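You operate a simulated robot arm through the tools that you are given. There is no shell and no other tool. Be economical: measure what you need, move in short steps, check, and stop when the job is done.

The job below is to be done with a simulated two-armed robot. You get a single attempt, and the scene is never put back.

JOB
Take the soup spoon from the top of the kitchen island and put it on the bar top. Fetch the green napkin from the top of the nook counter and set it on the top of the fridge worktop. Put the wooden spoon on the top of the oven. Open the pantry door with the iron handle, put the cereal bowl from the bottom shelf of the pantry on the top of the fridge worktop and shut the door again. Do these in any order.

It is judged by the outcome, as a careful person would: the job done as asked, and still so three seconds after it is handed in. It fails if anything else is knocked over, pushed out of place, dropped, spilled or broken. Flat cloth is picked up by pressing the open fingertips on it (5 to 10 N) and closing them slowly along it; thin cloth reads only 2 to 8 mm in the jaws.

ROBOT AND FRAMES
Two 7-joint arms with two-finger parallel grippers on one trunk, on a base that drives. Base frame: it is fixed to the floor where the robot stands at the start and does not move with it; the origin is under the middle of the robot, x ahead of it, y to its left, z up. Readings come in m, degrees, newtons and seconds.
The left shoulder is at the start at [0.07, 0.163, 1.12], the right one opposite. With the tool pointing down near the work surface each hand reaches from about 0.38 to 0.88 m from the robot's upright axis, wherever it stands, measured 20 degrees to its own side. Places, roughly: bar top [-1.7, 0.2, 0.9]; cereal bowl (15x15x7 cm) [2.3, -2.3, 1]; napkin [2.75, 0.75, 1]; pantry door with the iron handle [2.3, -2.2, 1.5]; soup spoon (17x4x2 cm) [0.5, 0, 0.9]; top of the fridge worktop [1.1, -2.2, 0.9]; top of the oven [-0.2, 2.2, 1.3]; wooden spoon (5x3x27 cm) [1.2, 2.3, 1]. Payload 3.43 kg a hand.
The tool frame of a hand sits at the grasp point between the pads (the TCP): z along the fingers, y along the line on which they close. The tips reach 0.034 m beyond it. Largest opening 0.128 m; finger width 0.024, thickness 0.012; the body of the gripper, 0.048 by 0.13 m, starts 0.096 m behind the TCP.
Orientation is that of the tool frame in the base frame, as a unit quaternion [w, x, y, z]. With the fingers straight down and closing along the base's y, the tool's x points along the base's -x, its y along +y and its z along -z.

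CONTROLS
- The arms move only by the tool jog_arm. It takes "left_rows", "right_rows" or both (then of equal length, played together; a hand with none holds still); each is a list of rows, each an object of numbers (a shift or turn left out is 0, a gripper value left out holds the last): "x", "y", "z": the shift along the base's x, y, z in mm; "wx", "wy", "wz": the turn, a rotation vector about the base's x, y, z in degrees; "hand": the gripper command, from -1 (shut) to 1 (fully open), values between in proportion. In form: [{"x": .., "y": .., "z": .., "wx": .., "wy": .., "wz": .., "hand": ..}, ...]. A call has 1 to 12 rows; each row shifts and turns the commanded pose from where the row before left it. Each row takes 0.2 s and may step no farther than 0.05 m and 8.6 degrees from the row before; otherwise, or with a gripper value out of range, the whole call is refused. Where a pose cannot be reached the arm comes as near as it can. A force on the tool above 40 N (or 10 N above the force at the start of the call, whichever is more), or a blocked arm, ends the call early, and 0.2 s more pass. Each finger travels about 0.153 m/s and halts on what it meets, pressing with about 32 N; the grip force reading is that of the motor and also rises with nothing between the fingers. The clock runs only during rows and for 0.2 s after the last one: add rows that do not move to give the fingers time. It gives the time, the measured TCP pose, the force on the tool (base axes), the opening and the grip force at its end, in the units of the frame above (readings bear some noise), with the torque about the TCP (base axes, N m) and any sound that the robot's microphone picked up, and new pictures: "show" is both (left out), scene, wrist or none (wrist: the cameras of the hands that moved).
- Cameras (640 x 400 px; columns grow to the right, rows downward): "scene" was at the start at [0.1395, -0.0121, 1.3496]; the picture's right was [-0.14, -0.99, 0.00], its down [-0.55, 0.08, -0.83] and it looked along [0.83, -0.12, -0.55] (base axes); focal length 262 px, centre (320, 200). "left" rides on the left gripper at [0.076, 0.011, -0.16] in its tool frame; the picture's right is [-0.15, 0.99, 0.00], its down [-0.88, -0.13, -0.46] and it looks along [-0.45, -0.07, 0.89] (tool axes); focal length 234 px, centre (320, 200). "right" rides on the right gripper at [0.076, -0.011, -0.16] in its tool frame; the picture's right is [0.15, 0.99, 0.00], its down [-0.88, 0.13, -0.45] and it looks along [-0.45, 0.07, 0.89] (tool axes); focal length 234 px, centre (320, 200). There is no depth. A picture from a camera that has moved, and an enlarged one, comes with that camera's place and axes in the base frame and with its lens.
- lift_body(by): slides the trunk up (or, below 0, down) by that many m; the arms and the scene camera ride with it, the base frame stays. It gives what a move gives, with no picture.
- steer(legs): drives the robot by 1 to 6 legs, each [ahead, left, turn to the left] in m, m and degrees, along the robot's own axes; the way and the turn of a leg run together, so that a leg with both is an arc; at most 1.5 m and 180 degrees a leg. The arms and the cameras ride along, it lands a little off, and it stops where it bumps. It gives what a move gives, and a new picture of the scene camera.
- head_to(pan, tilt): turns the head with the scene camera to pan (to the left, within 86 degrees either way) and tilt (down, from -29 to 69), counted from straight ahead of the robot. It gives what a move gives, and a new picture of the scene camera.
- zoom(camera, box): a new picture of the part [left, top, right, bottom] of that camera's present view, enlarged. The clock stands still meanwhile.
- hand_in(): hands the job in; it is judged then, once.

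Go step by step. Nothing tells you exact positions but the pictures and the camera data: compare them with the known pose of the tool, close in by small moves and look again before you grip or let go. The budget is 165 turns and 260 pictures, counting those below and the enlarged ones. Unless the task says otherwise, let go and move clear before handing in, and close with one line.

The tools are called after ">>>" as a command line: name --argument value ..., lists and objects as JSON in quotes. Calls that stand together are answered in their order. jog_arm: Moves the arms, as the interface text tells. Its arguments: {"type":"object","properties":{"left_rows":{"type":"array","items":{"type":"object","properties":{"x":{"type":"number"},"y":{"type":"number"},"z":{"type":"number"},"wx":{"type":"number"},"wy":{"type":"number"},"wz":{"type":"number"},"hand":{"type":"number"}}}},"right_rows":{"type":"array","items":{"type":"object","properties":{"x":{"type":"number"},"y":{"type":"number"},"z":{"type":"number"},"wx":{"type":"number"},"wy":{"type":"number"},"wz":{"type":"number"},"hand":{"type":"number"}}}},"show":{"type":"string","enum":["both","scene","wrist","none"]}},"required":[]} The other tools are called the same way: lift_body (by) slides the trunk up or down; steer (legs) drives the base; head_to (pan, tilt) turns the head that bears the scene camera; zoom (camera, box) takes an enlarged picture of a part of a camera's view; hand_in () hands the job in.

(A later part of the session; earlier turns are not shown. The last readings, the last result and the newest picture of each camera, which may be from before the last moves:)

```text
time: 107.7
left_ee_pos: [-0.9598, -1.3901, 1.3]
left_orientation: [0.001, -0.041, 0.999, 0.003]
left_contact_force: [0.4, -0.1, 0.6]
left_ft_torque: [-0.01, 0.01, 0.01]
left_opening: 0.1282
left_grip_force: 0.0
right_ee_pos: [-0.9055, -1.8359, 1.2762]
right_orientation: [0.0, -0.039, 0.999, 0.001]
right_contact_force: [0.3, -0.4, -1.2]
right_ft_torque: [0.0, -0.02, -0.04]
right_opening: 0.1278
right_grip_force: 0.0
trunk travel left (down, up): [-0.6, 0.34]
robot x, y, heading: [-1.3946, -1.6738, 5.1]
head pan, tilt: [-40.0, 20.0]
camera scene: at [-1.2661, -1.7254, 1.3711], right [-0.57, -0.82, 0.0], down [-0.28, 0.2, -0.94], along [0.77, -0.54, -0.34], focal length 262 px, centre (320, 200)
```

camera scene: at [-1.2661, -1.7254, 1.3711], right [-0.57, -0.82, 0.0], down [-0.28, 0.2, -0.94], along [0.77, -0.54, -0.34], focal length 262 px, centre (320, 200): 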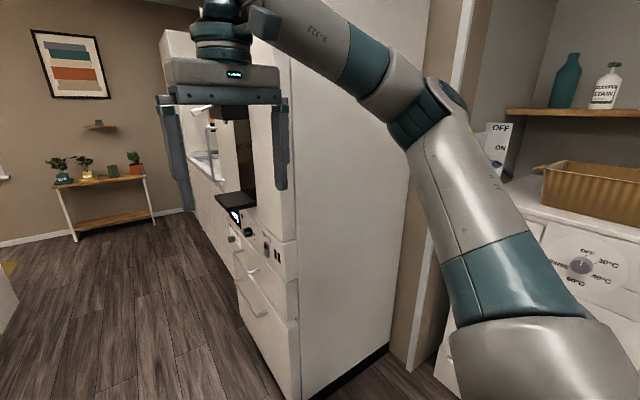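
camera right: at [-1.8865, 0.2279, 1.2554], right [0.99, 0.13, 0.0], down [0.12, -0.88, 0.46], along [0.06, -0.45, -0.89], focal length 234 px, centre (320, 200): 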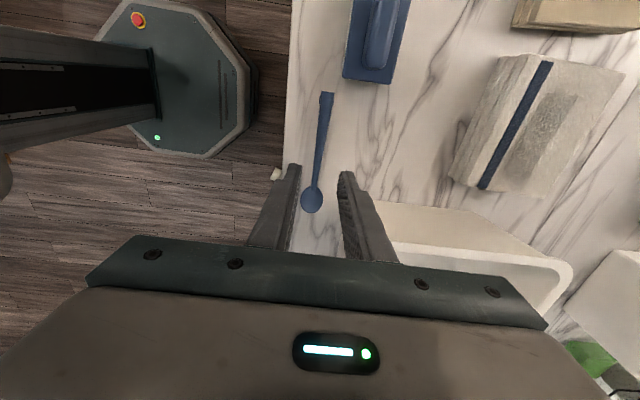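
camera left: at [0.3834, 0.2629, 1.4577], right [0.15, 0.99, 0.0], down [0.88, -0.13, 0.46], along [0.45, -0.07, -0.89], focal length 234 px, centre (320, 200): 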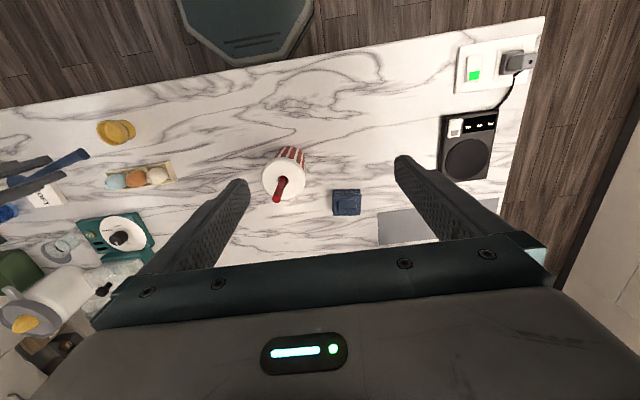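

I likely touched the serving cart on my left. I'm checking it before moving on.

>>> head_to --pan 80 --tilt 45

```text
time: 109.7
left_ee_pos: [-0.9596, -1.3901, 1.2995]
left_orientation: [0.001, -0.041, 0.999, 0.003]
left_contact_force: [1.0, 0.6, -0.3]
left_ft_torque: [-0.01, -0.03, 0.01]
left_opening: 0.128
left_grip_force: 0.1
right_ee_pos: [-0.9059, -1.8355, 1.275]
right_orientation: [0.001, -0.039, 0.999, 0.001]
right_contact_force: [0.8, -0.1, -0.3]
right_ft_torque: [0.0, -0.01, -0.02]
right_opening: 0.128
right_grip_force: 0.1
trunk travel left (down, up): [-0.6, 0.34]
robot x, y, heading: [-1.3949, -1.6761, 5.2]
head pan, tilt: [80.0, 45.0]
camera scene: at [-1.336, -1.5907, 1.3325], right [1.0, -0.09, 0.0], down [-0.06, -0.7, -0.71], along [0.06, 0.7, -0.71], focal length 262 px, centre (320, 200)
```

scene: 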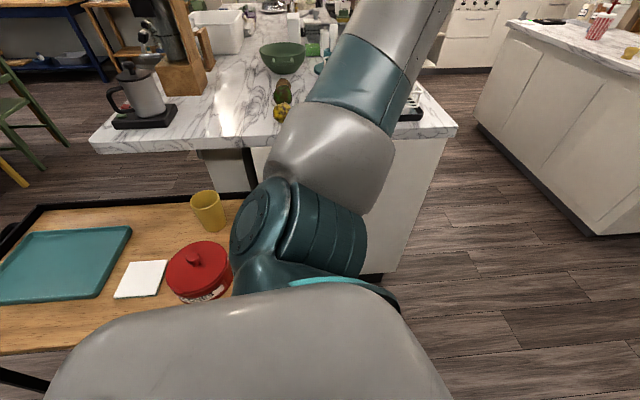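

The cart and its things look undisturbed. Backing away from it sideways, then forward past it before strafing.

>>> steer --legs '[[0, -0.2, -5]]'

>>> steer --legs '[[0.42, 0, 0], [0.1, 0.4, 0]]'

```text
time: 111.2
left_ee_pos: [-0.9272, -1.6239, 1.2995]
left_orientation: [0.001, 0.004, 1.0, 0.003]
left_contact_force: [0.2, -0.2, 0.4]
left_ft_torque: [0.01, 0.02, -0.01]
left_opening: 0.1281
left_grip_force: 0.1
right_ee_pos: [-0.9122, -2.0722, 1.2745]
right_orientation: [0.001, 0.005, 1.0, -0.001]
right_contact_force: [0.0, 0.1, -0.3]
right_ft_torque: [0.05, -0.01, -0.02]
right_opening: 0.128
right_grip_force: 0.0
trunk travel left (down, up): [-0.6, 0.34]
robot x, y, heading: [-1.3865, -1.8701, -0.1]
head pan, tilt: [80.0, 45.0]
camera scene: at [-1.3199, -1.7906, 1.3324], right [0.98, -0.17, 0.0], down [-0.12, -0.7, -0.71], along [0.12, 0.7, -0.71], focal length 262 px, centre (320, 200)
```

scene: 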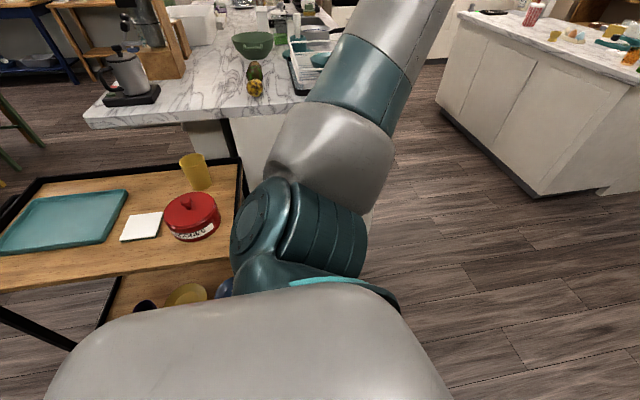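

```text
time: 113.3
left_ee_pos: [-0.6134, -1.6232, 1.2999]
left_orientation: [0.001, 0.004, 1.0, 0.002]
left_contact_force: [0.5, 0.7, -0.2]
left_ft_torque: [0.01, -0.01, 0.0]
left_opening: 0.128
left_grip_force: 0.0
right_ee_pos: [-0.6062, -2.0735, 1.2762]
right_orientation: [-0.003, 0.001, 1.0, -0.004]
right_contact_force: [-0.5, 0.0, 0.3]
right_ft_torque: [-0.01, -0.02, 0.0]
right_opening: 0.1281
right_grip_force: 0.1
trunk travel left (down, up): [-0.6, 0.34]
robot x, y, heading: [-1.0706, -1.8716, 0.1]
head pan, tilt: [80.0, 45.0]
stopped in leg 1: the force on the tool passed its limit (the readings are from after the stop); the commanded pose is now the measured one
camera scene: at [-1.0062, -1.7908, 1.3327], right [0.98, -0.17, 0.0], down [-0.12, -0.7, -0.71], along [0.12, 0.7, -0.71], focal length 262 px, centre (320, 200)
```

scene: 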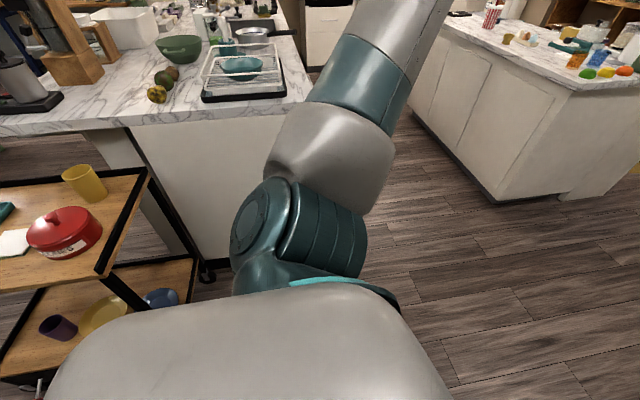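

The right hand just brushed the fridge's side and stopped. Strafing left away from it, then diagonally on.

>>> steer --legs '[[0, 0.1, 0], [0.25, 0.3, 0]]'

>>> steer --legs '[[1.5, 0, 0], [0.5, 0, 0]]'

>>> head_to --pan -40 --tilt 20

```text
time: 115.6
left_ee_pos: [-0.515, -1.4048, 1.3063]
left_orientation: [0.007, 0.017, 1.0, 0.002]
left_contact_force: [-0.2, -0.3, -0.2]
left_ft_torque: [-0.02, 0.05, -0.02]
left_opening: 0.1282
left_grip_force: 0.0
right_ee_pos: [-0.5241, -1.862, 1.2907]
right_orientation: [0.013, 0.021, 1.0, 0.006]
right_contact_force: [0.6, 0.6, 0.7]
right_ft_torque: [0.01, 0.02, 0.01]
right_opening: 0.128
right_grip_force: 0.2
trunk travel left (down, up): [-0.6, 0.34]
robot x, y, heading: [-0.9637, -1.6411, -1.5]
head pan, tilt: [80.0, 45.0]
stopped in leg 2: the robot was blocked; the commanded pose is now the measured one
camera scene: at [-0.914, -1.5609, 1.3331], right [0.98, -0.2, 0.01], down [-0.13, -0.69, -0.71], along [0.15, 0.69, -0.7], focal length 262 px, centre (320, 200)
```

scene: 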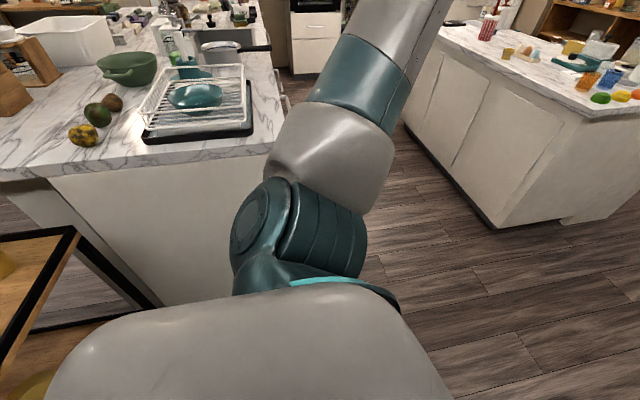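

```text
time: 116.3
left_ee_pos: [-0.5108, -1.4043, 1.3035]
left_orientation: [0.004, 0.02, 1.0, 0.001]
left_contact_force: [0.1, 0.5, 0.6]
left_ft_torque: [-0.01, 0.02, 0.0]
left_opening: 0.1281
left_grip_force: 0.1
right_ee_pos: [-0.5232, -1.8647, 1.2905]
right_orientation: [0.013, 0.024, 1.0, 0.006]
right_contact_force: [0.3, -0.3, 0.4]
right_ft_torque: [0.01, 0.02, -0.01]
right_opening: 0.1281
right_grip_force: 0.1
trunk travel left (down, up): [-0.6, 0.34]
robot x, y, heading: [-0.966, -1.6348, -2.3]
head pan, tilt: [80.0, 45.0]
stopped in leg 1: the robot was blocked; the commanded pose is now the measured one
camera scene: at [-0.9097, -1.5585, 1.333], right [0.98, -0.21, 0.01], down [-0.14, -0.69, -0.71], along [0.15, 0.69, -0.71], focal length 262 px, centre (320, 200)
```

scene: 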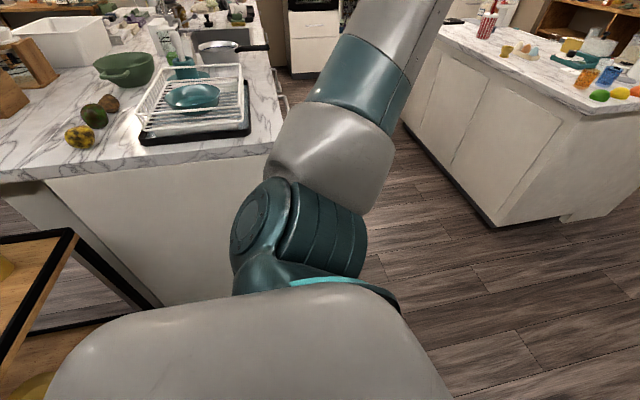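

```text
time: 118.3
left_ee_pos: [-0.5147, -1.4044, 1.3046]
left_orientation: [0.006, 0.018, 1.0, 0.002]
left_contact_force: [0.7, 0.2, -0.7]
left_ft_torque: [-0.02, -0.02, -0.01]
left_opening: 0.1278
left_grip_force: 0.1
right_ee_pos: [-0.5245, -1.8644, 1.2914]
right_orientation: [0.013, 0.022, 1.0, 0.006]
right_contact_force: [-0.1, 0.8, 0.5]
right_ft_torque: [-0.03, -0.01, 0.0]
right_opening: 0.1279
right_grip_force: 0.0
trunk travel left (down, up): [-0.6, 0.34]
robot x, y, heading: [-0.9688, -1.6407, -1.6]
head pan, tilt: [-40.0, 20.0]
camera scene: at [-0.8598, -1.7019, 1.3725], right [-0.67, -0.75, -0.01], down [-0.24, 0.23, -0.94], along [0.71, -0.62, -0.33], focal length 262 px, centre (320, 200)
```

scene: 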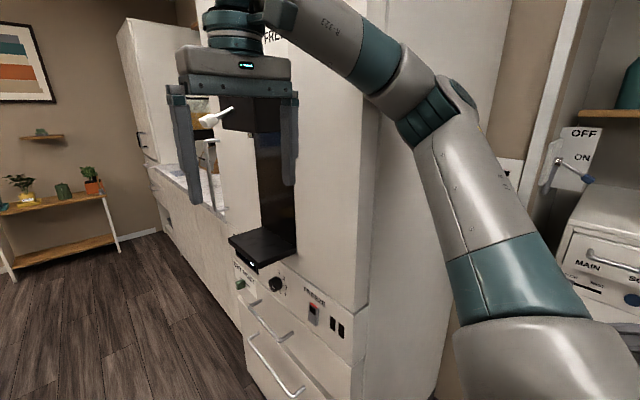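

The right arm is leaning on the fridge corner. Backing off slightly and strafing left before going ahead.

>>> steer --legs '[[-0.05, 0.03, 1.6]]'

>>> steer --legs '[[0, 0.17, 0]]'

```text
time: 119.2
left_ee_pos: [-0.5529, -1.3594, 1.2973]
left_orientation: [-0.002, 0.004, 1.0, 0.001]
left_contact_force: [-0.9, 0.2, -0.3]
left_ft_torque: [-0.01, 0.08, 0.02]
left_opening: 0.1282
left_grip_force: 0.1
right_ee_pos: [-0.5493, -1.8192, 1.283]
right_orientation: [0.004, 0.007, 1.0, 0.006]
right_contact_force: [-0.2, -0.4, 0.4]
right_ft_torque: [-0.01, 0.03, -0.04]
right_opening: 0.128
right_grip_force: 0.0
trunk travel left (down, up): [-0.6, 0.34]
robot x, y, heading: [-1.0136, -1.6065, -0.2]
head pan, tilt: [-40.0, 20.0]
camera scene: at [-0.8885, -1.6677, 1.3705], right [-0.64, -0.77, 0.0], down [-0.27, 0.22, -0.94], along [0.72, -0.6, -0.35], focal length 262 px, centre (320, 200)
```

scene: 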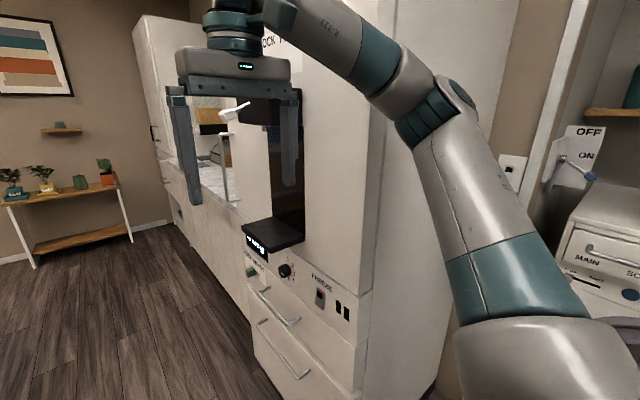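

```text
time: 120.7
left_ee_pos: [-0.5567, -1.188, 1.299]
left_orientation: [-0.001, 0.005, 1.0, 0.002]
left_contact_force: [-0.2, -0.4, 0.2]
left_ft_torque: [0.01, 0.01, 0.03]
left_opening: 0.1281
left_grip_force: 0.1
right_ee_pos: [-0.5519, -1.6478, 1.2848]
right_orientation: [0.006, 0.008, 1.0, 0.006]
right_contact_force: [-0.1, 0.1, 0.4]
right_ft_torque: [0.01, 0.0, -0.01]
right_opening: 0.1281
right_grip_force: 0.0
trunk travel left (down, up): [-0.6, 0.34]
robot x, y, heading: [-1.0136, -1.4365, -0.1]
head pan, tilt: [-40.0, 20.0]
camera scene: at [-0.8926, -1.4962, 1.3711], right [-0.64, -0.76, 0.0], down [-0.26, 0.22, -0.94], along [0.72, -0.61, -0.34], focal length 262 px, centre (320, 200)
```

scene: 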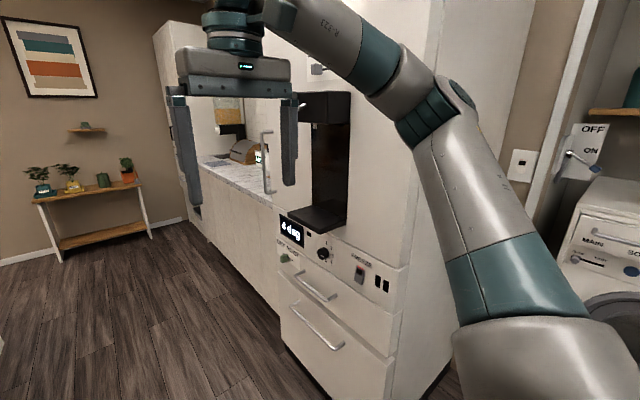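

>>> steer --legs '[[1.2, 0, 0], [0.9, 0, 0]]'

```text
time: 123.4
left_ee_pos: [-0.2096, -1.1866, 1.3047]
left_orientation: [0.009, 0.014, 1.0, -0.003]
left_contact_force: [0.3, -0.3, -0.2]
left_ft_torque: [-0.02, 0.06, 0.02]
left_opening: 0.1282
left_grip_force: 0.1
right_ee_pos: [-0.2199, -1.6501, 1.2995]
right_orientation: [0.023, 0.019, 1.0, 0.006]
right_contact_force: [0.0, 0.0, 0.0]
right_ft_torque: [0.04, 0.01, -0.05]
right_opening: 0.1281
right_grip_force: 0.1
trunk travel left (down, up): [-0.6, 0.34]
robot x, y, heading: [-0.6546, -1.4335, -1.1]
head pan, tilt: [-40.0, 20.0]
stopped in leg 1: the robot was blocked; the commanded pose is now the measured one
camera scene: at [-0.5541, -1.488, 1.3732], right [-0.66, -0.75, -0.01], down [-0.24, 0.22, -0.94], along [0.71, -0.62, -0.33], focal length 262 px, centre (320, 200)
```

scene: 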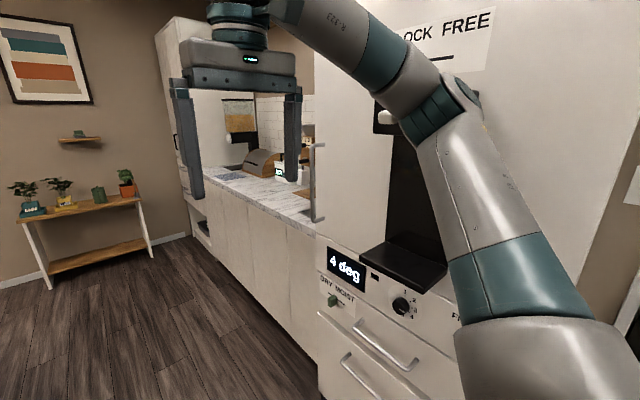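

>>> steer --legs '[[-0.06, 0.03, 1], [0, 0.15, 0]]'

>>> steer --legs '[[1.2, 0, 0], [0.6, 0, 0]]'

```text
time: 125.4
left_ee_pos: [-0.2564, -1.0069, 1.2986]
left_orientation: [0.001, 0.003, 1.0, 0.002]
left_contact_force: [0.2, 0.2, 0.1]
left_ft_torque: [0.01, -0.03, -0.02]
left_opening: 0.1276
left_grip_force: 0.1
right_ee_pos: [-0.254, -1.4683, 1.2888]
right_orientation: [0.012, 0.008, 1.0, 0.01]
right_contact_force: [0.0, -0.9, -1.1]
right_ft_torque: [0.0, -0.01, -0.01]
right_opening: 0.1279
right_grip_force: 0.1
trunk travel left (down, up): [-0.6, 0.34]
robot x, y, heading: [-0.7104, -1.2525, 0.2]
head pan, tilt: [-40.0, 20.0]
camera scene: at [-0.5907, -1.316, 1.371], right [-0.64, -0.77, 0.0], down [-0.26, 0.22, -0.94], along [0.72, -0.6, -0.34], focal length 262 px, centre (320, 200)
```

scene: 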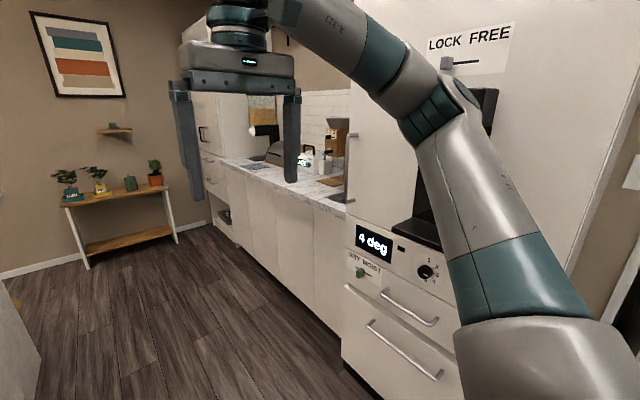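

```text
time: 134.4
left_ee_pos: [1.5427, -1.0012, 1.2999]
left_orientation: [0.0, 0.004, 1.0, 0.002]
left_contact_force: [0.8, 0.2, -0.1]
left_ft_torque: [0.0, -0.01, 0.02]
left_opening: 0.1281
left_grip_force: 0.0
right_ee_pos: [1.5435, -1.4631, 1.289]
right_orientation: [0.013, 0.01, 1.0, 0.009]
right_contact_force: [-0.1, 0.2, 0.6]
right_ft_torque: [0.02, 0.02, -0.03]
right_opening: 0.1276
right_grip_force: 0.0
trunk travel left (down, up): [-0.6, 0.34]
robot x, y, heading: [1.0827, -1.2453, -0.0]
head pan, tilt: [-40.0, 20.0]
camera scene: at [1.2063, -1.3083, 1.3712], right [-0.64, -0.76, 0.0], down [-0.26, 0.22, -0.94], along [0.72, -0.61, -0.34], focal length 262 px, centre (320, 200)
```

scene: 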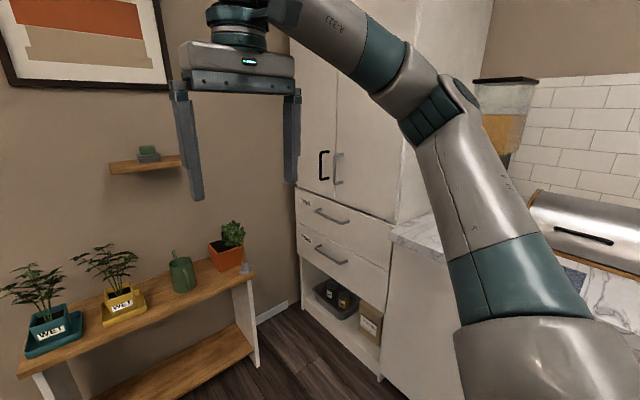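

The pantry's left door carries the black iron handle. I'll turn to face it and look.

>>> head_to --pan 20 --tilt 25

>>> steer --legs '[[0.3, 0, 0], [0, 0, -90]]'

```text
time: 135.7
left_ee_pos: [1.5421, -1.0012, 1.3003]
left_orientation: [0.001, 0.004, 1.0, 0.001]
left_contact_force: [0.1, -0.6, -0.1]
left_ft_torque: [-0.05, 0.01, 0.0]
left_opening: 0.1281
left_grip_force: 0.1
right_ee_pos: [1.5441, -1.4624, 1.2893]
right_orientation: [0.013, 0.009, 1.0, 0.008]
right_contact_force: [-0.6, -1.2, -0.3]
right_ft_torque: [0.0, -0.03, 0.04]
right_opening: 0.1283
right_grip_force: 0.0
trunk travel left (down, up): [-0.6, 0.34]
robot x, y, heading: [1.085, -1.2473, 0.0]
head pan, tilt: [20.0, 25.0]
camera scene: at [1.2219, -1.217, 1.3631], right [0.34, -0.94, 0.0], down [-0.4, -0.14, -0.91], along [0.85, 0.31, -0.42], focal length 262 px, centre (320, 200)
```

scene: 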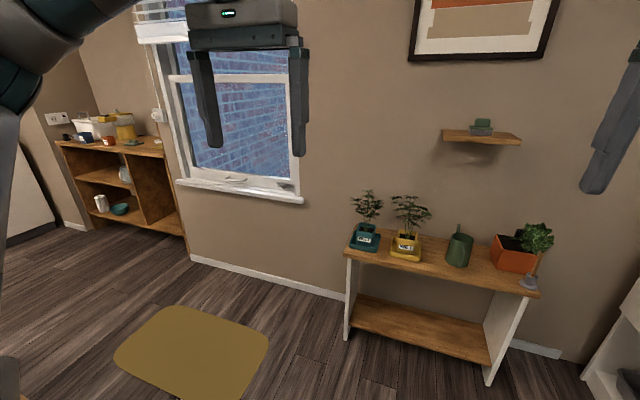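

```text
time: 141.6
left_ee_pos: [1.6271, -1.7081, 1.3001]
left_orientation: [0.002, 0.713, 0.702, 0.0]
left_contact_force: [0.2, 0.5, 0.4]
left_ft_torque: [0.01, 0.03, 0.0]
left_opening: 0.1281
left_grip_force: 0.1
right_ee_pos: [1.1657, -1.706, 1.2909]
right_orientation: [0.014, 0.716, 0.698, -0.002]
right_contact_force: [0.8, 0.0, -0.1]
right_ft_torque: [-0.03, -0.02, -0.03]
right_opening: 0.128
right_grip_force: 0.1
trunk travel left (down, up): [-0.6, 0.34]
robot x, y, heading: [1.3843, -1.245, -90.4]
head pan, tilt: [20.0, 25.0]
camera scene: at [1.4153, -1.3852, 1.3631], right [-0.94, -0.33, 0.0], down [-0.14, 0.4, -0.91], along [0.3, -0.85, -0.42], focal length 262 px, centre (320, 200)
```

scene: 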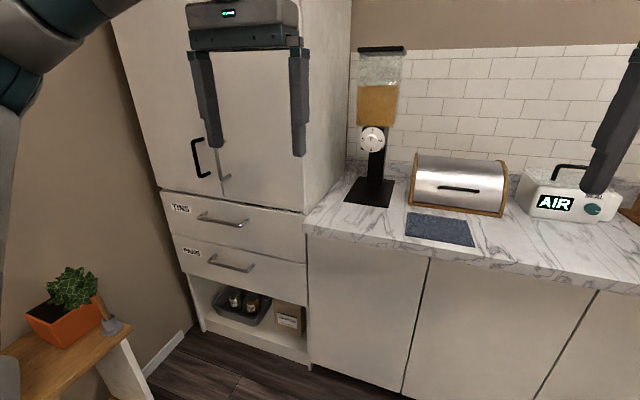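

Now strafing left toward the pantry and viewing the handles.

>>> steer --legs '[[0, 0.45, 0]]'

>>> zoom --camera "scene" --box '[160, 0, 480, 200]'

```text
time: 144.3
left_ee_pos: [2.0714, -1.7131, 1.3002]
left_orientation: [0.001, 0.713, 0.701, 0.0]
left_contact_force: [0.1, 0.2, 0.3]
left_ft_torque: [0.05, 0.01, 0.03]
left_opening: 0.1278
left_grip_force: 0.1
right_ee_pos: [1.6104, -1.711, 1.2898]
right_orientation: [0.015, 0.717, 0.697, -0.003]
right_contact_force: [0.6, 0.3, -0.2]
right_ft_torque: [-0.04, 0.02, -0.02]
right_opening: 0.128
right_grip_force: 0.1
trunk travel left (down, up): [-0.6, 0.34]
robot x, y, heading: [1.8278, -1.253, -90.7]
head pan, tilt: [20.0, 25.0]
camera scene: at [1.8603, -1.3898, 1.3631], right [-0.94, -0.33, 0.0], down [-0.14, 0.4, -0.91], along [0.3, -0.85, -0.42], focal length 262 px, centre (320, 200)
```

scene: 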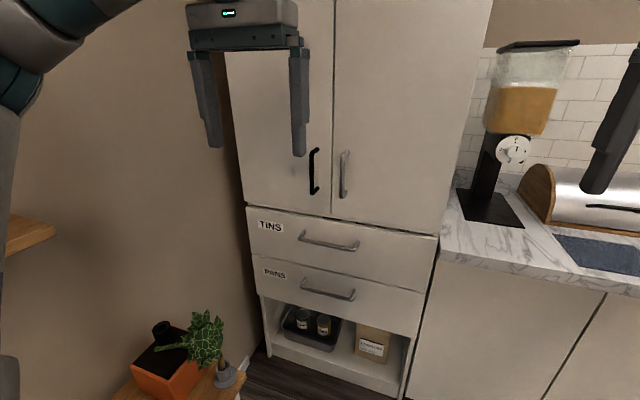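

```text
2.00 times, centred on (320, 100) of scene
camera zoom: at [1.8603, -1.3898, 1.3631], right [-0.94, -0.33, 0.0], down [-0.14, 0.4, -0.91], along [0.3, -0.85, -0.42], focal length 523 px, centre (320, 400)
```

zoom: 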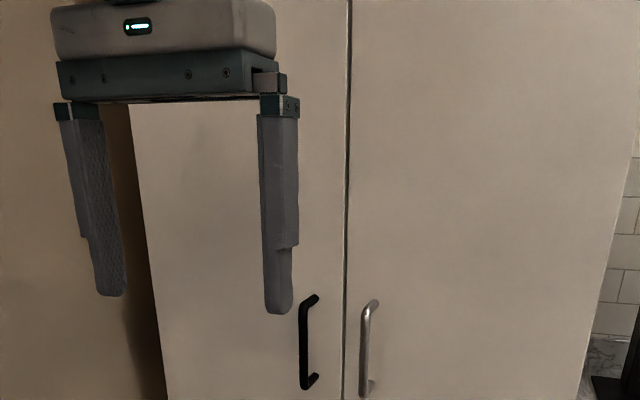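

Handle triangulated at about (2.14, -2.128), z 1.02–1.16. I'll swing the left hand to point forward in front of it.

>>> jog_arm --left_rows '[{"x": 6.5, "y": -25, "z": -18.5, "wx": -8.2}, {"x": 6.5, "y": -25, "z": -18.5, "wx": -8.2}, {"x": 6.5, "y": -25, "z": -18.5, "wx": -8.2}, {"x": 6.5, "y": -25, "z": -18.5, "wx": -8.2}, {"x": 6.5, "y": -25, "z": -18.5, "wx": -8.2}, {"x": 6.5, "y": -25, "z": -18.5, "wx": -8.2}, {"x": 6.5, "y": -25, "z": -18.5, "wx": -8.2}, {"x": 6.5, "y": -25, "z": -18.5, "wx": -8.2}, {"x": 6.5, "y": -25, "z": -18.5, "wx": -8.2}, {"x": 6.5, "y": -25, "z": -18.5, "wx": -8.2}, {"x": 6.5, "y": -25, "z": -18.5, "wx": -8}, {}]'

```text
time: 146.9
left_ee_pos: [2.1246, -1.9527, 1.1308]
left_orientation: [0.465, 0.548, 0.521, -0.461]
left_contact_force: [-0.5, 1.4, 0.0]
left_ft_torque: [0.05, 0.01, 0.03]
left_opening: 0.128
left_grip_force: 0.1
left hand out of reach, approached as far as the arm can: row 10, 11
right_ee_pos: [1.6114, -1.7021, 1.2946]
right_orientation: [0.019, 0.717, 0.697, -0.006]
right_contact_force: [0.0, 1.7, 0.9]
right_ft_torque: [-0.19, -0.06, 0.01]
right_opening: 0.1281
right_grip_force: 0.2
trunk travel left (down, up): [-0.6, 0.34]
robot x, y, heading: [1.8304, -1.2482, -90.7]
head pan, tilt: [20.0, 25.0]
camera scene: at [1.8606, -1.3803, 1.3643], right [-0.94, -0.33, 0.0], down [-0.14, 0.39, -0.91], along [0.3, -0.86, -0.42], focal length 262 px, centre (320, 200)
camera left: at [2.1421, -1.7833, 1.078], right [0.98, -0.05, 0.17], down [-0.15, 0.33, 0.93], along [-0.1, -0.94, 0.32], focal length 234 px, centre (320, 200)
```

scene: 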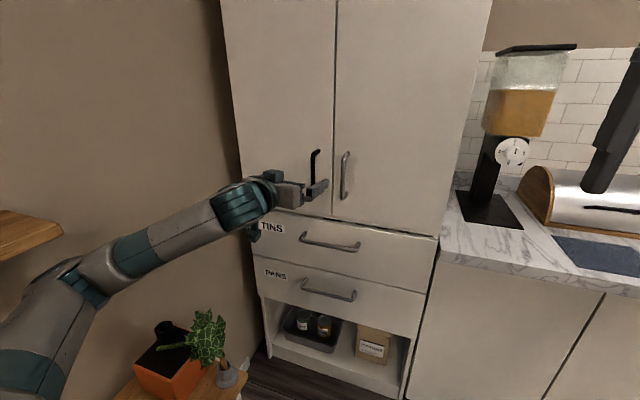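
left: 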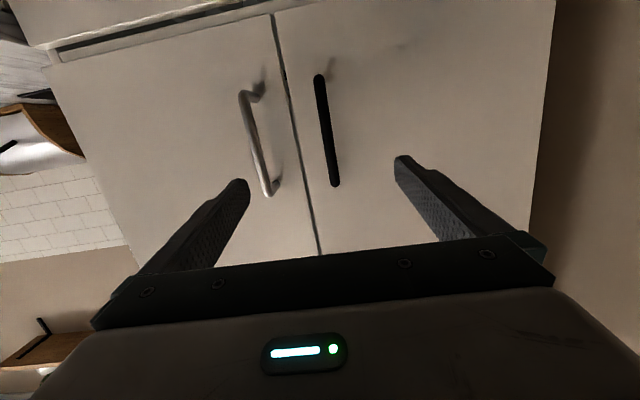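

The arm is near full reach, so I'll drive the base closer with the hand slightly retracted.

>>> jog_arm --left_rows '[{"y": 40, "x": 10}, {"y": 20, "z": -5}, {}]' --show "none"

>>> steer --legs '[[0.15, 0, 0.7]]'

>>> jog_arm --left_rows '[{"wx": -4}, {"wx": -4}, {}]'

```text
time: 147.7
left_ee_pos: [2.1319, -1.9021, 1.1195]
left_orientation: [0.461, 0.551, 0.523, -0.459]
left_contact_force: [0.4, 0.4, 0.8]
left_ft_torque: [-0.01, 0.04, -0.01]
left_opening: 0.128
left_grip_force: 0.0
right_ee_pos: [1.6105, -1.7125, 1.2886]
right_orientation: [0.014, 0.717, 0.697, -0.002]
right_contact_force: [-0.1, -0.4, 0.1]
right_ft_torque: [0.05, 0.03, -0.02]
right_opening: 0.1279
right_grip_force: 0.0
trunk travel left (down, up): [-0.6, 0.34]
robot x, y, heading: [1.8297, -1.2529, -90.8]
head pan, tilt: [20.0, 25.0]
```

```text
time: 149.1
left_ee_pos: [2.1383, -2.0491, 1.1203]
left_orientation: [0.465, 0.547, 0.525, -0.457]
left_contact_force: [0.2, -0.2, 0.0]
left_ft_torque: [0.0, 0.03, -0.02]
left_opening: 0.1279
left_grip_force: 0.1
right_ee_pos: [1.615, -1.8638, 1.2893]
right_orientation: [0.015, 0.713, 0.701, -0.004]
right_contact_force: [0.1, 0.4, 0.1]
right_ft_torque: [0.05, -0.02, 0.01]
right_opening: 0.128
right_grip_force: 0.0
trunk travel left (down, up): [-0.6, 0.34]
robot x, y, heading: [1.8288, -1.4047, -90.1]
head pan, tilt: [20.0, 25.0]
camera scene: at [1.8612, -1.541, 1.3631], right [-0.94, -0.34, 0.0], down [-0.14, 0.4, -0.91], along [0.31, -0.85, -0.42], focal length 262 px, centre (320, 200)
```

scene: 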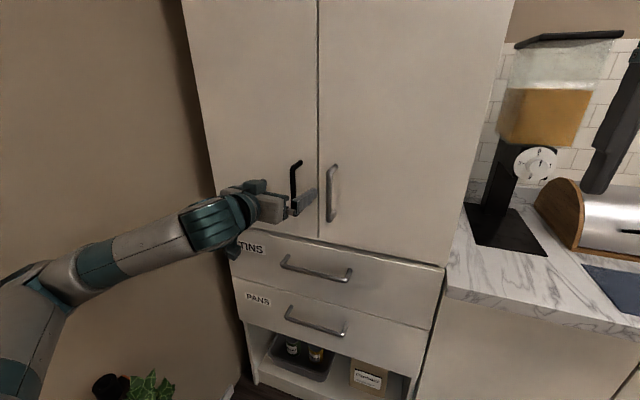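

```text
time: 149.9
left_ee_pos: [2.1376, -2.0489, 1.1212]
left_orientation: [0.465, 0.547, 0.526, -0.456]
left_contact_force: [0.4, 0.0, 0.9]
left_ft_torque: [0.02, 0.01, -0.02]
left_opening: 0.1278
left_grip_force: 0.1
left hand out of reach, approached as far as the arm can: row 1, 2
right_ee_pos: [1.6149, -1.863, 1.2892]
right_orientation: [0.015, 0.714, 0.7, -0.003]
right_contact_force: [0.2, -0.1, -0.1]
right_ft_torque: [0.01, -0.02, -0.04]
right_opening: 0.1277
right_grip_force: 0.1
trunk travel left (down, up): [-0.6, 0.34]
robot x, y, heading: [1.8292, -1.4045, -89.8]
head pan, tilt: [20.0, 25.0]
camera scene: at [1.8613, -1.5407, 1.3631], right [-0.94, -0.34, 0.0], down [-0.14, 0.4, -0.91], along [0.31, -0.85, -0.42], focal length 262 px, centre (320, 200)
camera left: at [2.1548, -1.8792, 1.0699], right [0.98, -0.04, 0.17], down [-0.15, 0.32, 0.94], along [-0.09, -0.95, 0.31], focal length 234 px, centre (320, 200)
```

scene: 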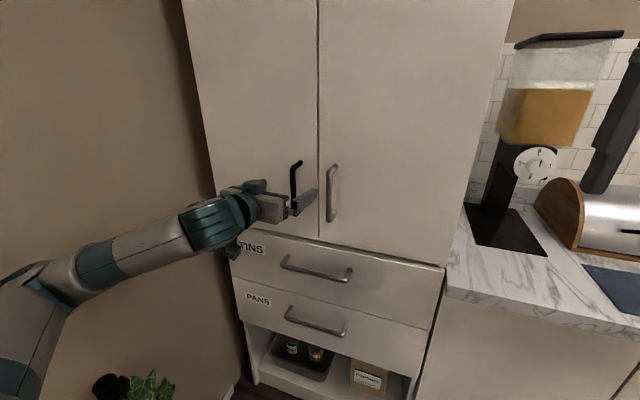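
left: 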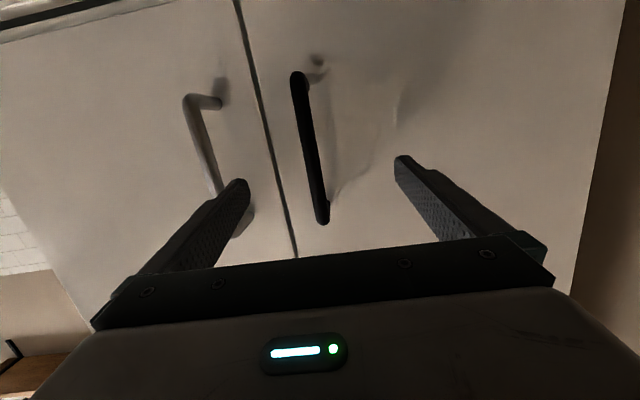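

Handle is centred between the fingers. Narrowing the opening so as not to touch the grey handle, advancing and closing.

>>> jog_arm --left_rows '[{"x": -6, "z": -8, "wx": 4, "hand": -0.1}, {"wx": 4, "z": -8}, {"y": -25}, {"y": -25}, {"y": -10}, {}]' --show "both"

```text
time: 151.3
left_ee_pos: [2.1317, -2.1092, 1.1054]
left_orientation: [0.425, 0.579, 0.555, -0.419]
left_contact_force: [0.2, 8.9, -1.9]
left_ft_torque: [0.08, 0.04, 0.31]
left_opening: 0.0577
left_grip_force: 0.1
right_ee_pos: [1.6146, -1.8628, 1.2911]
right_orientation: [0.014, 0.714, 0.7, -0.003]
right_contact_force: [-0.4, -0.3, 0.0]
right_ft_torque: [-0.01, 0.01, 0.02]
right_opening: 0.128
right_grip_force: 0.1
trunk travel left (down, up): [-0.6, 0.34]
robot x, y, heading: [1.8255, -1.4077, -89.9]
head pan, tilt: [20.0, 25.0]
camera scene: at [1.8613, -1.5396, 1.3631], right [-0.94, -0.34, 0.0], down [-0.14, 0.4, -0.91], along [0.31, -0.85, -0.42], focal length 262 px, centre (320, 200)
camera left: at [2.1489, -1.9325, 1.0782], right [0.98, -0.06, 0.17], down [-0.15, 0.19, 0.97], along [-0.09, -0.98, 0.17], focal length 234 px, centre (320, 200)
```

scene: 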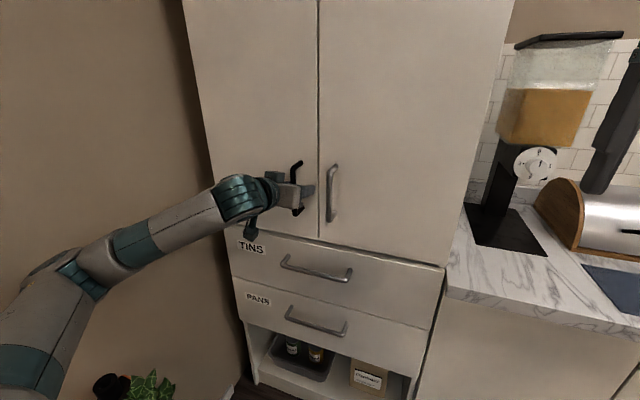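
left: 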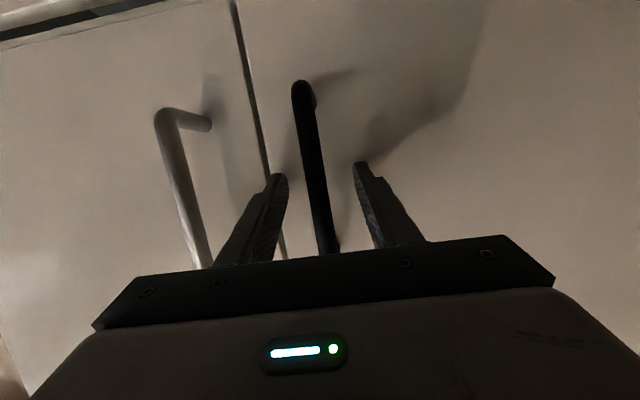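

>>> jog_arm --left_rows '[{"y": 4}, {"hand": -1}, {}, {}]' --show "wrist"

```text
time: 152.3
left_ee_pos: [2.1323, -2.1054, 1.105]
left_orientation: [0.425, 0.578, 0.556, -0.419]
left_contact_force: [-0.1, -0.4, 0.9]
left_ft_torque: [0.2, 1.2, -0.03]
left_opening: 0.0139
left_grip_force: 45.1
right_ee_pos: [1.6144, -1.8651, 1.2901]
right_orientation: [0.015, 0.713, 0.701, -0.003]
right_contact_force: [-0.1, 0.7, 0.6]
right_ft_torque: [-0.02, -0.01, -0.01]
right_opening: 0.1281
right_grip_force: 0.1
trunk travel left (down, up): [-0.6, 0.34]
robot x, y, heading: [1.8255, -1.4047, -90.0]
head pan, tilt: [20.0, 25.0]
camera left: at [2.1491, -1.9298, 1.0775], right [0.98, -0.06, 0.17], down [-0.15, 0.19, 0.97], along [-0.09, -0.98, 0.17], focal length 234 px, centre (320, 200)
```

left: 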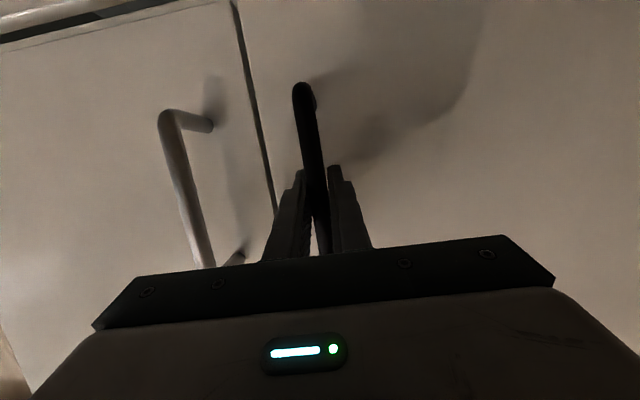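

Gripped firmly. Pulling the door along its arc in small steps.

>>> jog_arm --left_rows '[{"x": 2, "y": 12, "wz": -2}, {"x": 3, "y": 16, "wz": -3}, {"x": 5, "y": 20, "wz": -4}, {"x": 6, "y": 20, "wz": -4}, {}]' --show "scene"

```text
time: 153.3
left_ee_pos: [2.144, -2.0545, 1.105]
left_orientation: [0.382, 0.63, 0.495, -0.46]
left_contact_force: [14.9, -5.8, -6.0]
left_ft_torque: [-0.68, 1.37, -0.35]
left_opening: 0.0144
left_grip_force: 45.0
right_ee_pos: [1.6104, -1.8648, 1.2906]
right_orientation: [0.014, 0.713, 0.701, -0.003]
right_contact_force: [1.5, 0.8, -0.2]
right_ft_torque: [-0.07, 0.13, 0.04]
right_opening: 0.1279
right_grip_force: 0.0
trunk travel left (down, up): [-0.6, 0.34]
robot x, y, heading: [1.8297, -1.406, -90.4]
head pan, tilt: [20.0, 25.0]
stopped in row 4 (left hand): the force on the tool passed its limit (the readings are from after the stop); the commanded pose is now the measured one
camera scene: at [1.8579, -1.5438, 1.363], right [-0.94, -0.34, 0.0], down [-0.14, 0.4, -0.91], along [0.31, -0.85, -0.42], focal length 262 px, centre (320, 200)
```

scene: 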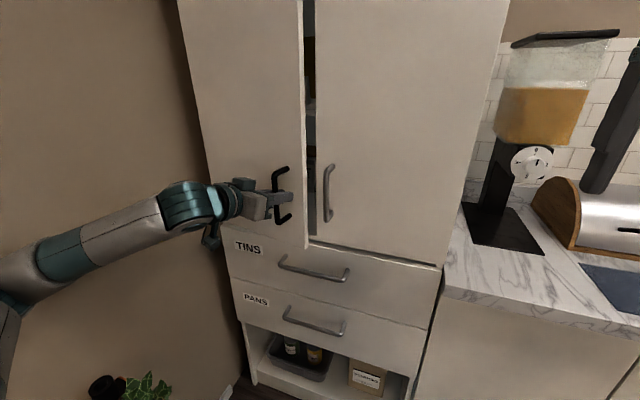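

The door is opening. Continuing with a bit more +x to relieve the side force.

>>> jog_arm --left_rows '[{"x": 6}, {"x": 6, "y": 14, "wz": -3}, {"x": 8, "y": 15, "wz": -3}, {"x": 9, "y": 15, "wz": -3}, {"x": 9, "y": 15, "wz": -3}, {}]' --show "scene"

```text
time: 153.9
left_ee_pos: [2.1437, -2.0523, 1.1039]
left_orientation: [0.371, 0.644, 0.48, -0.466]
left_contact_force: [30.6, -9.8, -17.4]
left_ft_torque: [0.76, 1.1, -0.31]
left_opening: 0.0143
left_grip_force: 44.8
right_ee_pos: [1.5961, -1.8672, 1.287]
right_orientation: [0.016, 0.718, 0.696, 0.001]
right_contact_force: [0.0, 0.2, 0.4]
right_ft_torque: [-0.1, -0.01, -0.02]
right_opening: 0.1281
right_grip_force: 0.1
trunk travel left (down, up): [-0.6, 0.34]
robot x, y, heading: [1.8243, -1.412, -91.2]
head pan, tilt: [20.0, 25.0]
stopped in row 3 (left hand): the force on the tool passed its limit (the readings are from after the stop); the commanded pose is now the measured one
camera scene: at [1.8464, -1.5495, 1.3632], right [-0.95, -0.33, -0.01], down [-0.13, 0.4, -0.91], along [0.3, -0.85, -0.42], focal length 262 px, centre (320, 200)
```

scene: 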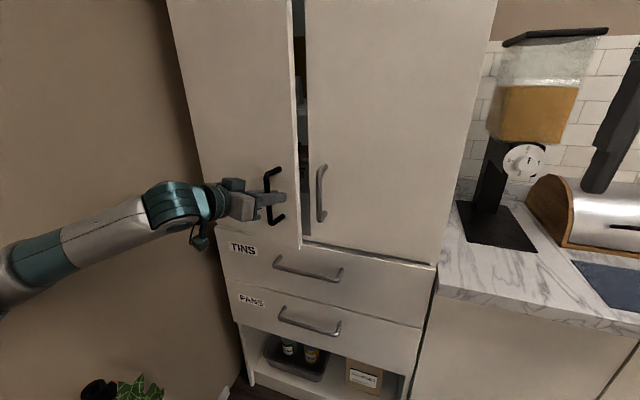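

>>> head_to --pan 60 --tilt 35

```text
time: 155.0
left_ee_pos: [2.1418, -2.053, 1.1044]
left_orientation: [0.372, 0.644, 0.478, -0.468]
left_contact_force: [29.4, -10.9, -21.7]
left_ft_torque: [-0.03, 1.29, -0.41]
left_opening: 0.0143
left_grip_force: 44.7
right_ee_pos: [1.5951, -1.8727, 1.2829]
right_orientation: [0.015, 0.717, 0.697, 0.003]
right_contact_force: [0.8, 0.7, -0.7]
right_ft_torque: [0.0, -0.01, 0.01]
right_opening: 0.1283
right_grip_force: 0.1
trunk travel left (down, up): [-0.6, 0.34]
robot x, y, heading: [1.8267, -1.4052, -90.5]
head pan, tilt: [60.0, 35.0]
camera scene: at [1.8907, -1.5118, 1.3467], right [-0.51, -0.86, -0.01], down [-0.48, 0.3, -0.82], along [0.71, -0.41, -0.57], focal length 262 px, centre (320, 200)
```

scene: 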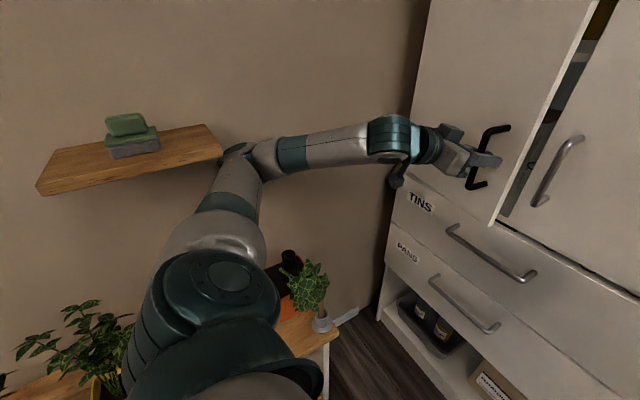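

My elbow is resting against the wall by the little shelf. I'll release the handle gently, then shift the base right to free the elbow.

>>> jog_arm --left_rows '[{"hand": 0.5}, {}, {}]' --show "scene"

>>> steer --legs '[[0, -0.03, 0]]'

```text
time: 155.8
left_ee_pos: [2.1403, -2.0494, 1.1088]
left_orientation: [0.373, 0.643, 0.474, -0.472]
left_contact_force: [0.8, -0.8, 0.5]
left_ft_torque: [-0.02, -0.02, 0.0]
left_opening: 0.096
left_grip_force: 0.2
right_ee_pos: [1.5957, -1.8688, 1.2853]
right_orientation: [0.017, 0.718, 0.696, 0.004]
right_contact_force: [0.2, -0.2, -0.4]
right_ft_torque: [0.0, 0.01, 0.02]
right_opening: 0.128
right_grip_force: 0.2
trunk travel left (down, up): [-0.6, 0.34]
robot x, y, heading: [1.827, -1.4053, -90.8]
head pan, tilt: [60.0, 35.0]
camera scene: at [1.8912, -1.5074, 1.3475], right [-0.51, -0.86, -0.01], down [-0.49, 0.3, -0.82], along [0.71, -0.42, -0.57], focal length 262 px, centre (320, 200)
```

scene: 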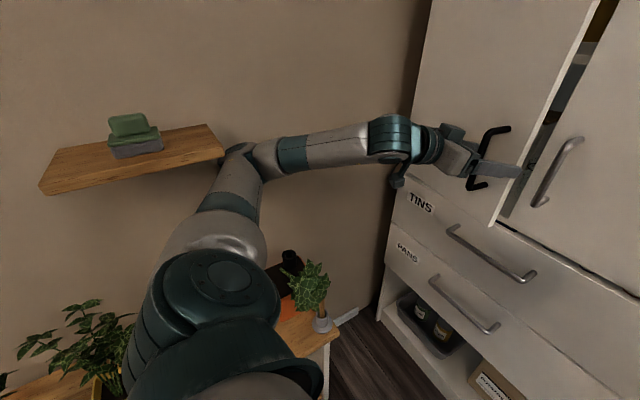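

```text
time: 156.7
left_ee_pos: [2.1263, -2.0422, 1.1088]
left_orientation: [0.374, 0.638, 0.477, -0.474]
left_contact_force: [0.4, 0.4, 1.0]
left_ft_torque: [0.02, 0.0, -0.04]
left_opening: 0.0958
left_grip_force: 0.0
right_ee_pos: [1.5822, -1.862, 1.2903]
right_orientation: [0.014, 0.716, 0.698, -0.005]
right_contact_force: [0.6, -0.1, -0.3]
right_ft_torque: [-0.03, 0.08, 0.01]
right_opening: 0.1279
right_grip_force: 0.0
trunk travel left (down, up): [-0.6, 0.34]
robot x, y, heading: [1.7994, -1.4069, -90.6]
head pan, tilt: [60.0, 35.0]
camera scene: at [1.8766, -1.4992, 1.3471], right [-0.51, -0.86, 0.0], down [-0.5, 0.29, -0.82], along [0.7, -0.42, -0.58], focal length 262 px, centre (320, 200)
```

scene: 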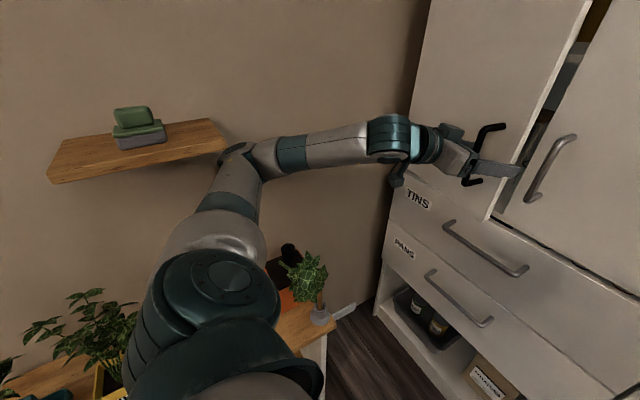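

>>> steer --legs '[[-0.03, -0.03, 0], [0, -0.2, 0]]'

```text
time: 157.7
left_ee_pos: [2.1094, -2.0152, 1.1058]
left_orientation: [0.381, 0.633, 0.489, -0.463]
left_contact_force: [10.4, -4.6, -1.0]
left_ft_torque: [0.26, 0.16, -0.04]
left_opening: 0.1028
left_grip_force: 6.3
right_ee_pos: [1.5523, -1.8343, 1.2903]
right_orientation: [0.015, 0.715, 0.699, -0.004]
right_contact_force: [0.1, 0.2, 0.4]
right_ft_torque: [0.01, 0.02, 0.02]
right_opening: 0.1282
right_grip_force: 0.1
trunk travel left (down, up): [-0.6, 0.34]
robot x, y, heading: [1.7671, -1.3748, -90.4]
head pan, tilt: [60.0, 35.0]
stopped in leg 1: the force on the tool passed its limit (the readings are from after the stop); the commanded pose is now the measured one
camera scene: at [1.8453, -1.4704, 1.347], right [-0.51, -0.86, 0.0], down [-0.5, 0.29, -0.82], along [0.71, -0.41, -0.58], focal length 262 px, centre (320, 200)
```

scene: 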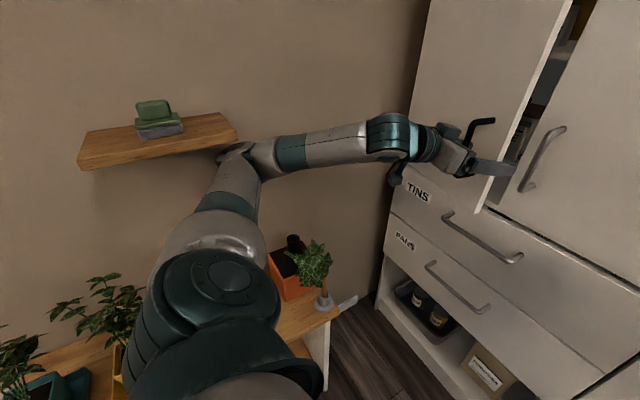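

The left finger nudged the door further open. Freeing the finger from the bar with small arm moves, away from wall.

>>> jog_arm --left_rows '[{"x": 15}, {"x": 5, "y": 20}, {"x": 0, "y": 20}, {"x": -30, "y": 10}, {"x": -40}, {}]' --show "scene"

```text
time: 159.1
left_ee_pos: [2.0539, -1.961, 1.1081]
left_orientation: [0.38, 0.635, 0.486, -0.465]
left_contact_force: [-0.2, -0.5, -0.5]
left_ft_torque: [0.05, -0.01, 0.05]
left_opening: 0.0957
left_grip_force: 0.1
right_ee_pos: [1.5504, -1.8306, 1.2911]
right_orientation: [0.016, 0.715, 0.699, -0.005]
right_contact_force: [0.7, -0.4, 0.2]
right_ft_torque: [-0.06, 0.01, 0.03]
right_opening: 0.128
right_grip_force: 0.1
trunk travel left (down, up): [-0.6, 0.34]
robot x, y, heading: [1.7643, -1.3737, -90.6]
head pan, tilt: [60.0, 35.0]
camera scene: at [1.8435, -1.468, 1.3475], right [-0.51, -0.86, 0.0], down [-0.5, 0.29, -0.82], along [0.71, -0.42, -0.57], focal length 262 px, centre (320, 200)
```

scene: 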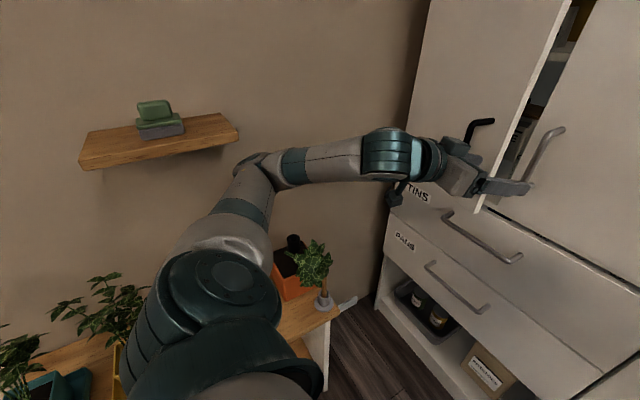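

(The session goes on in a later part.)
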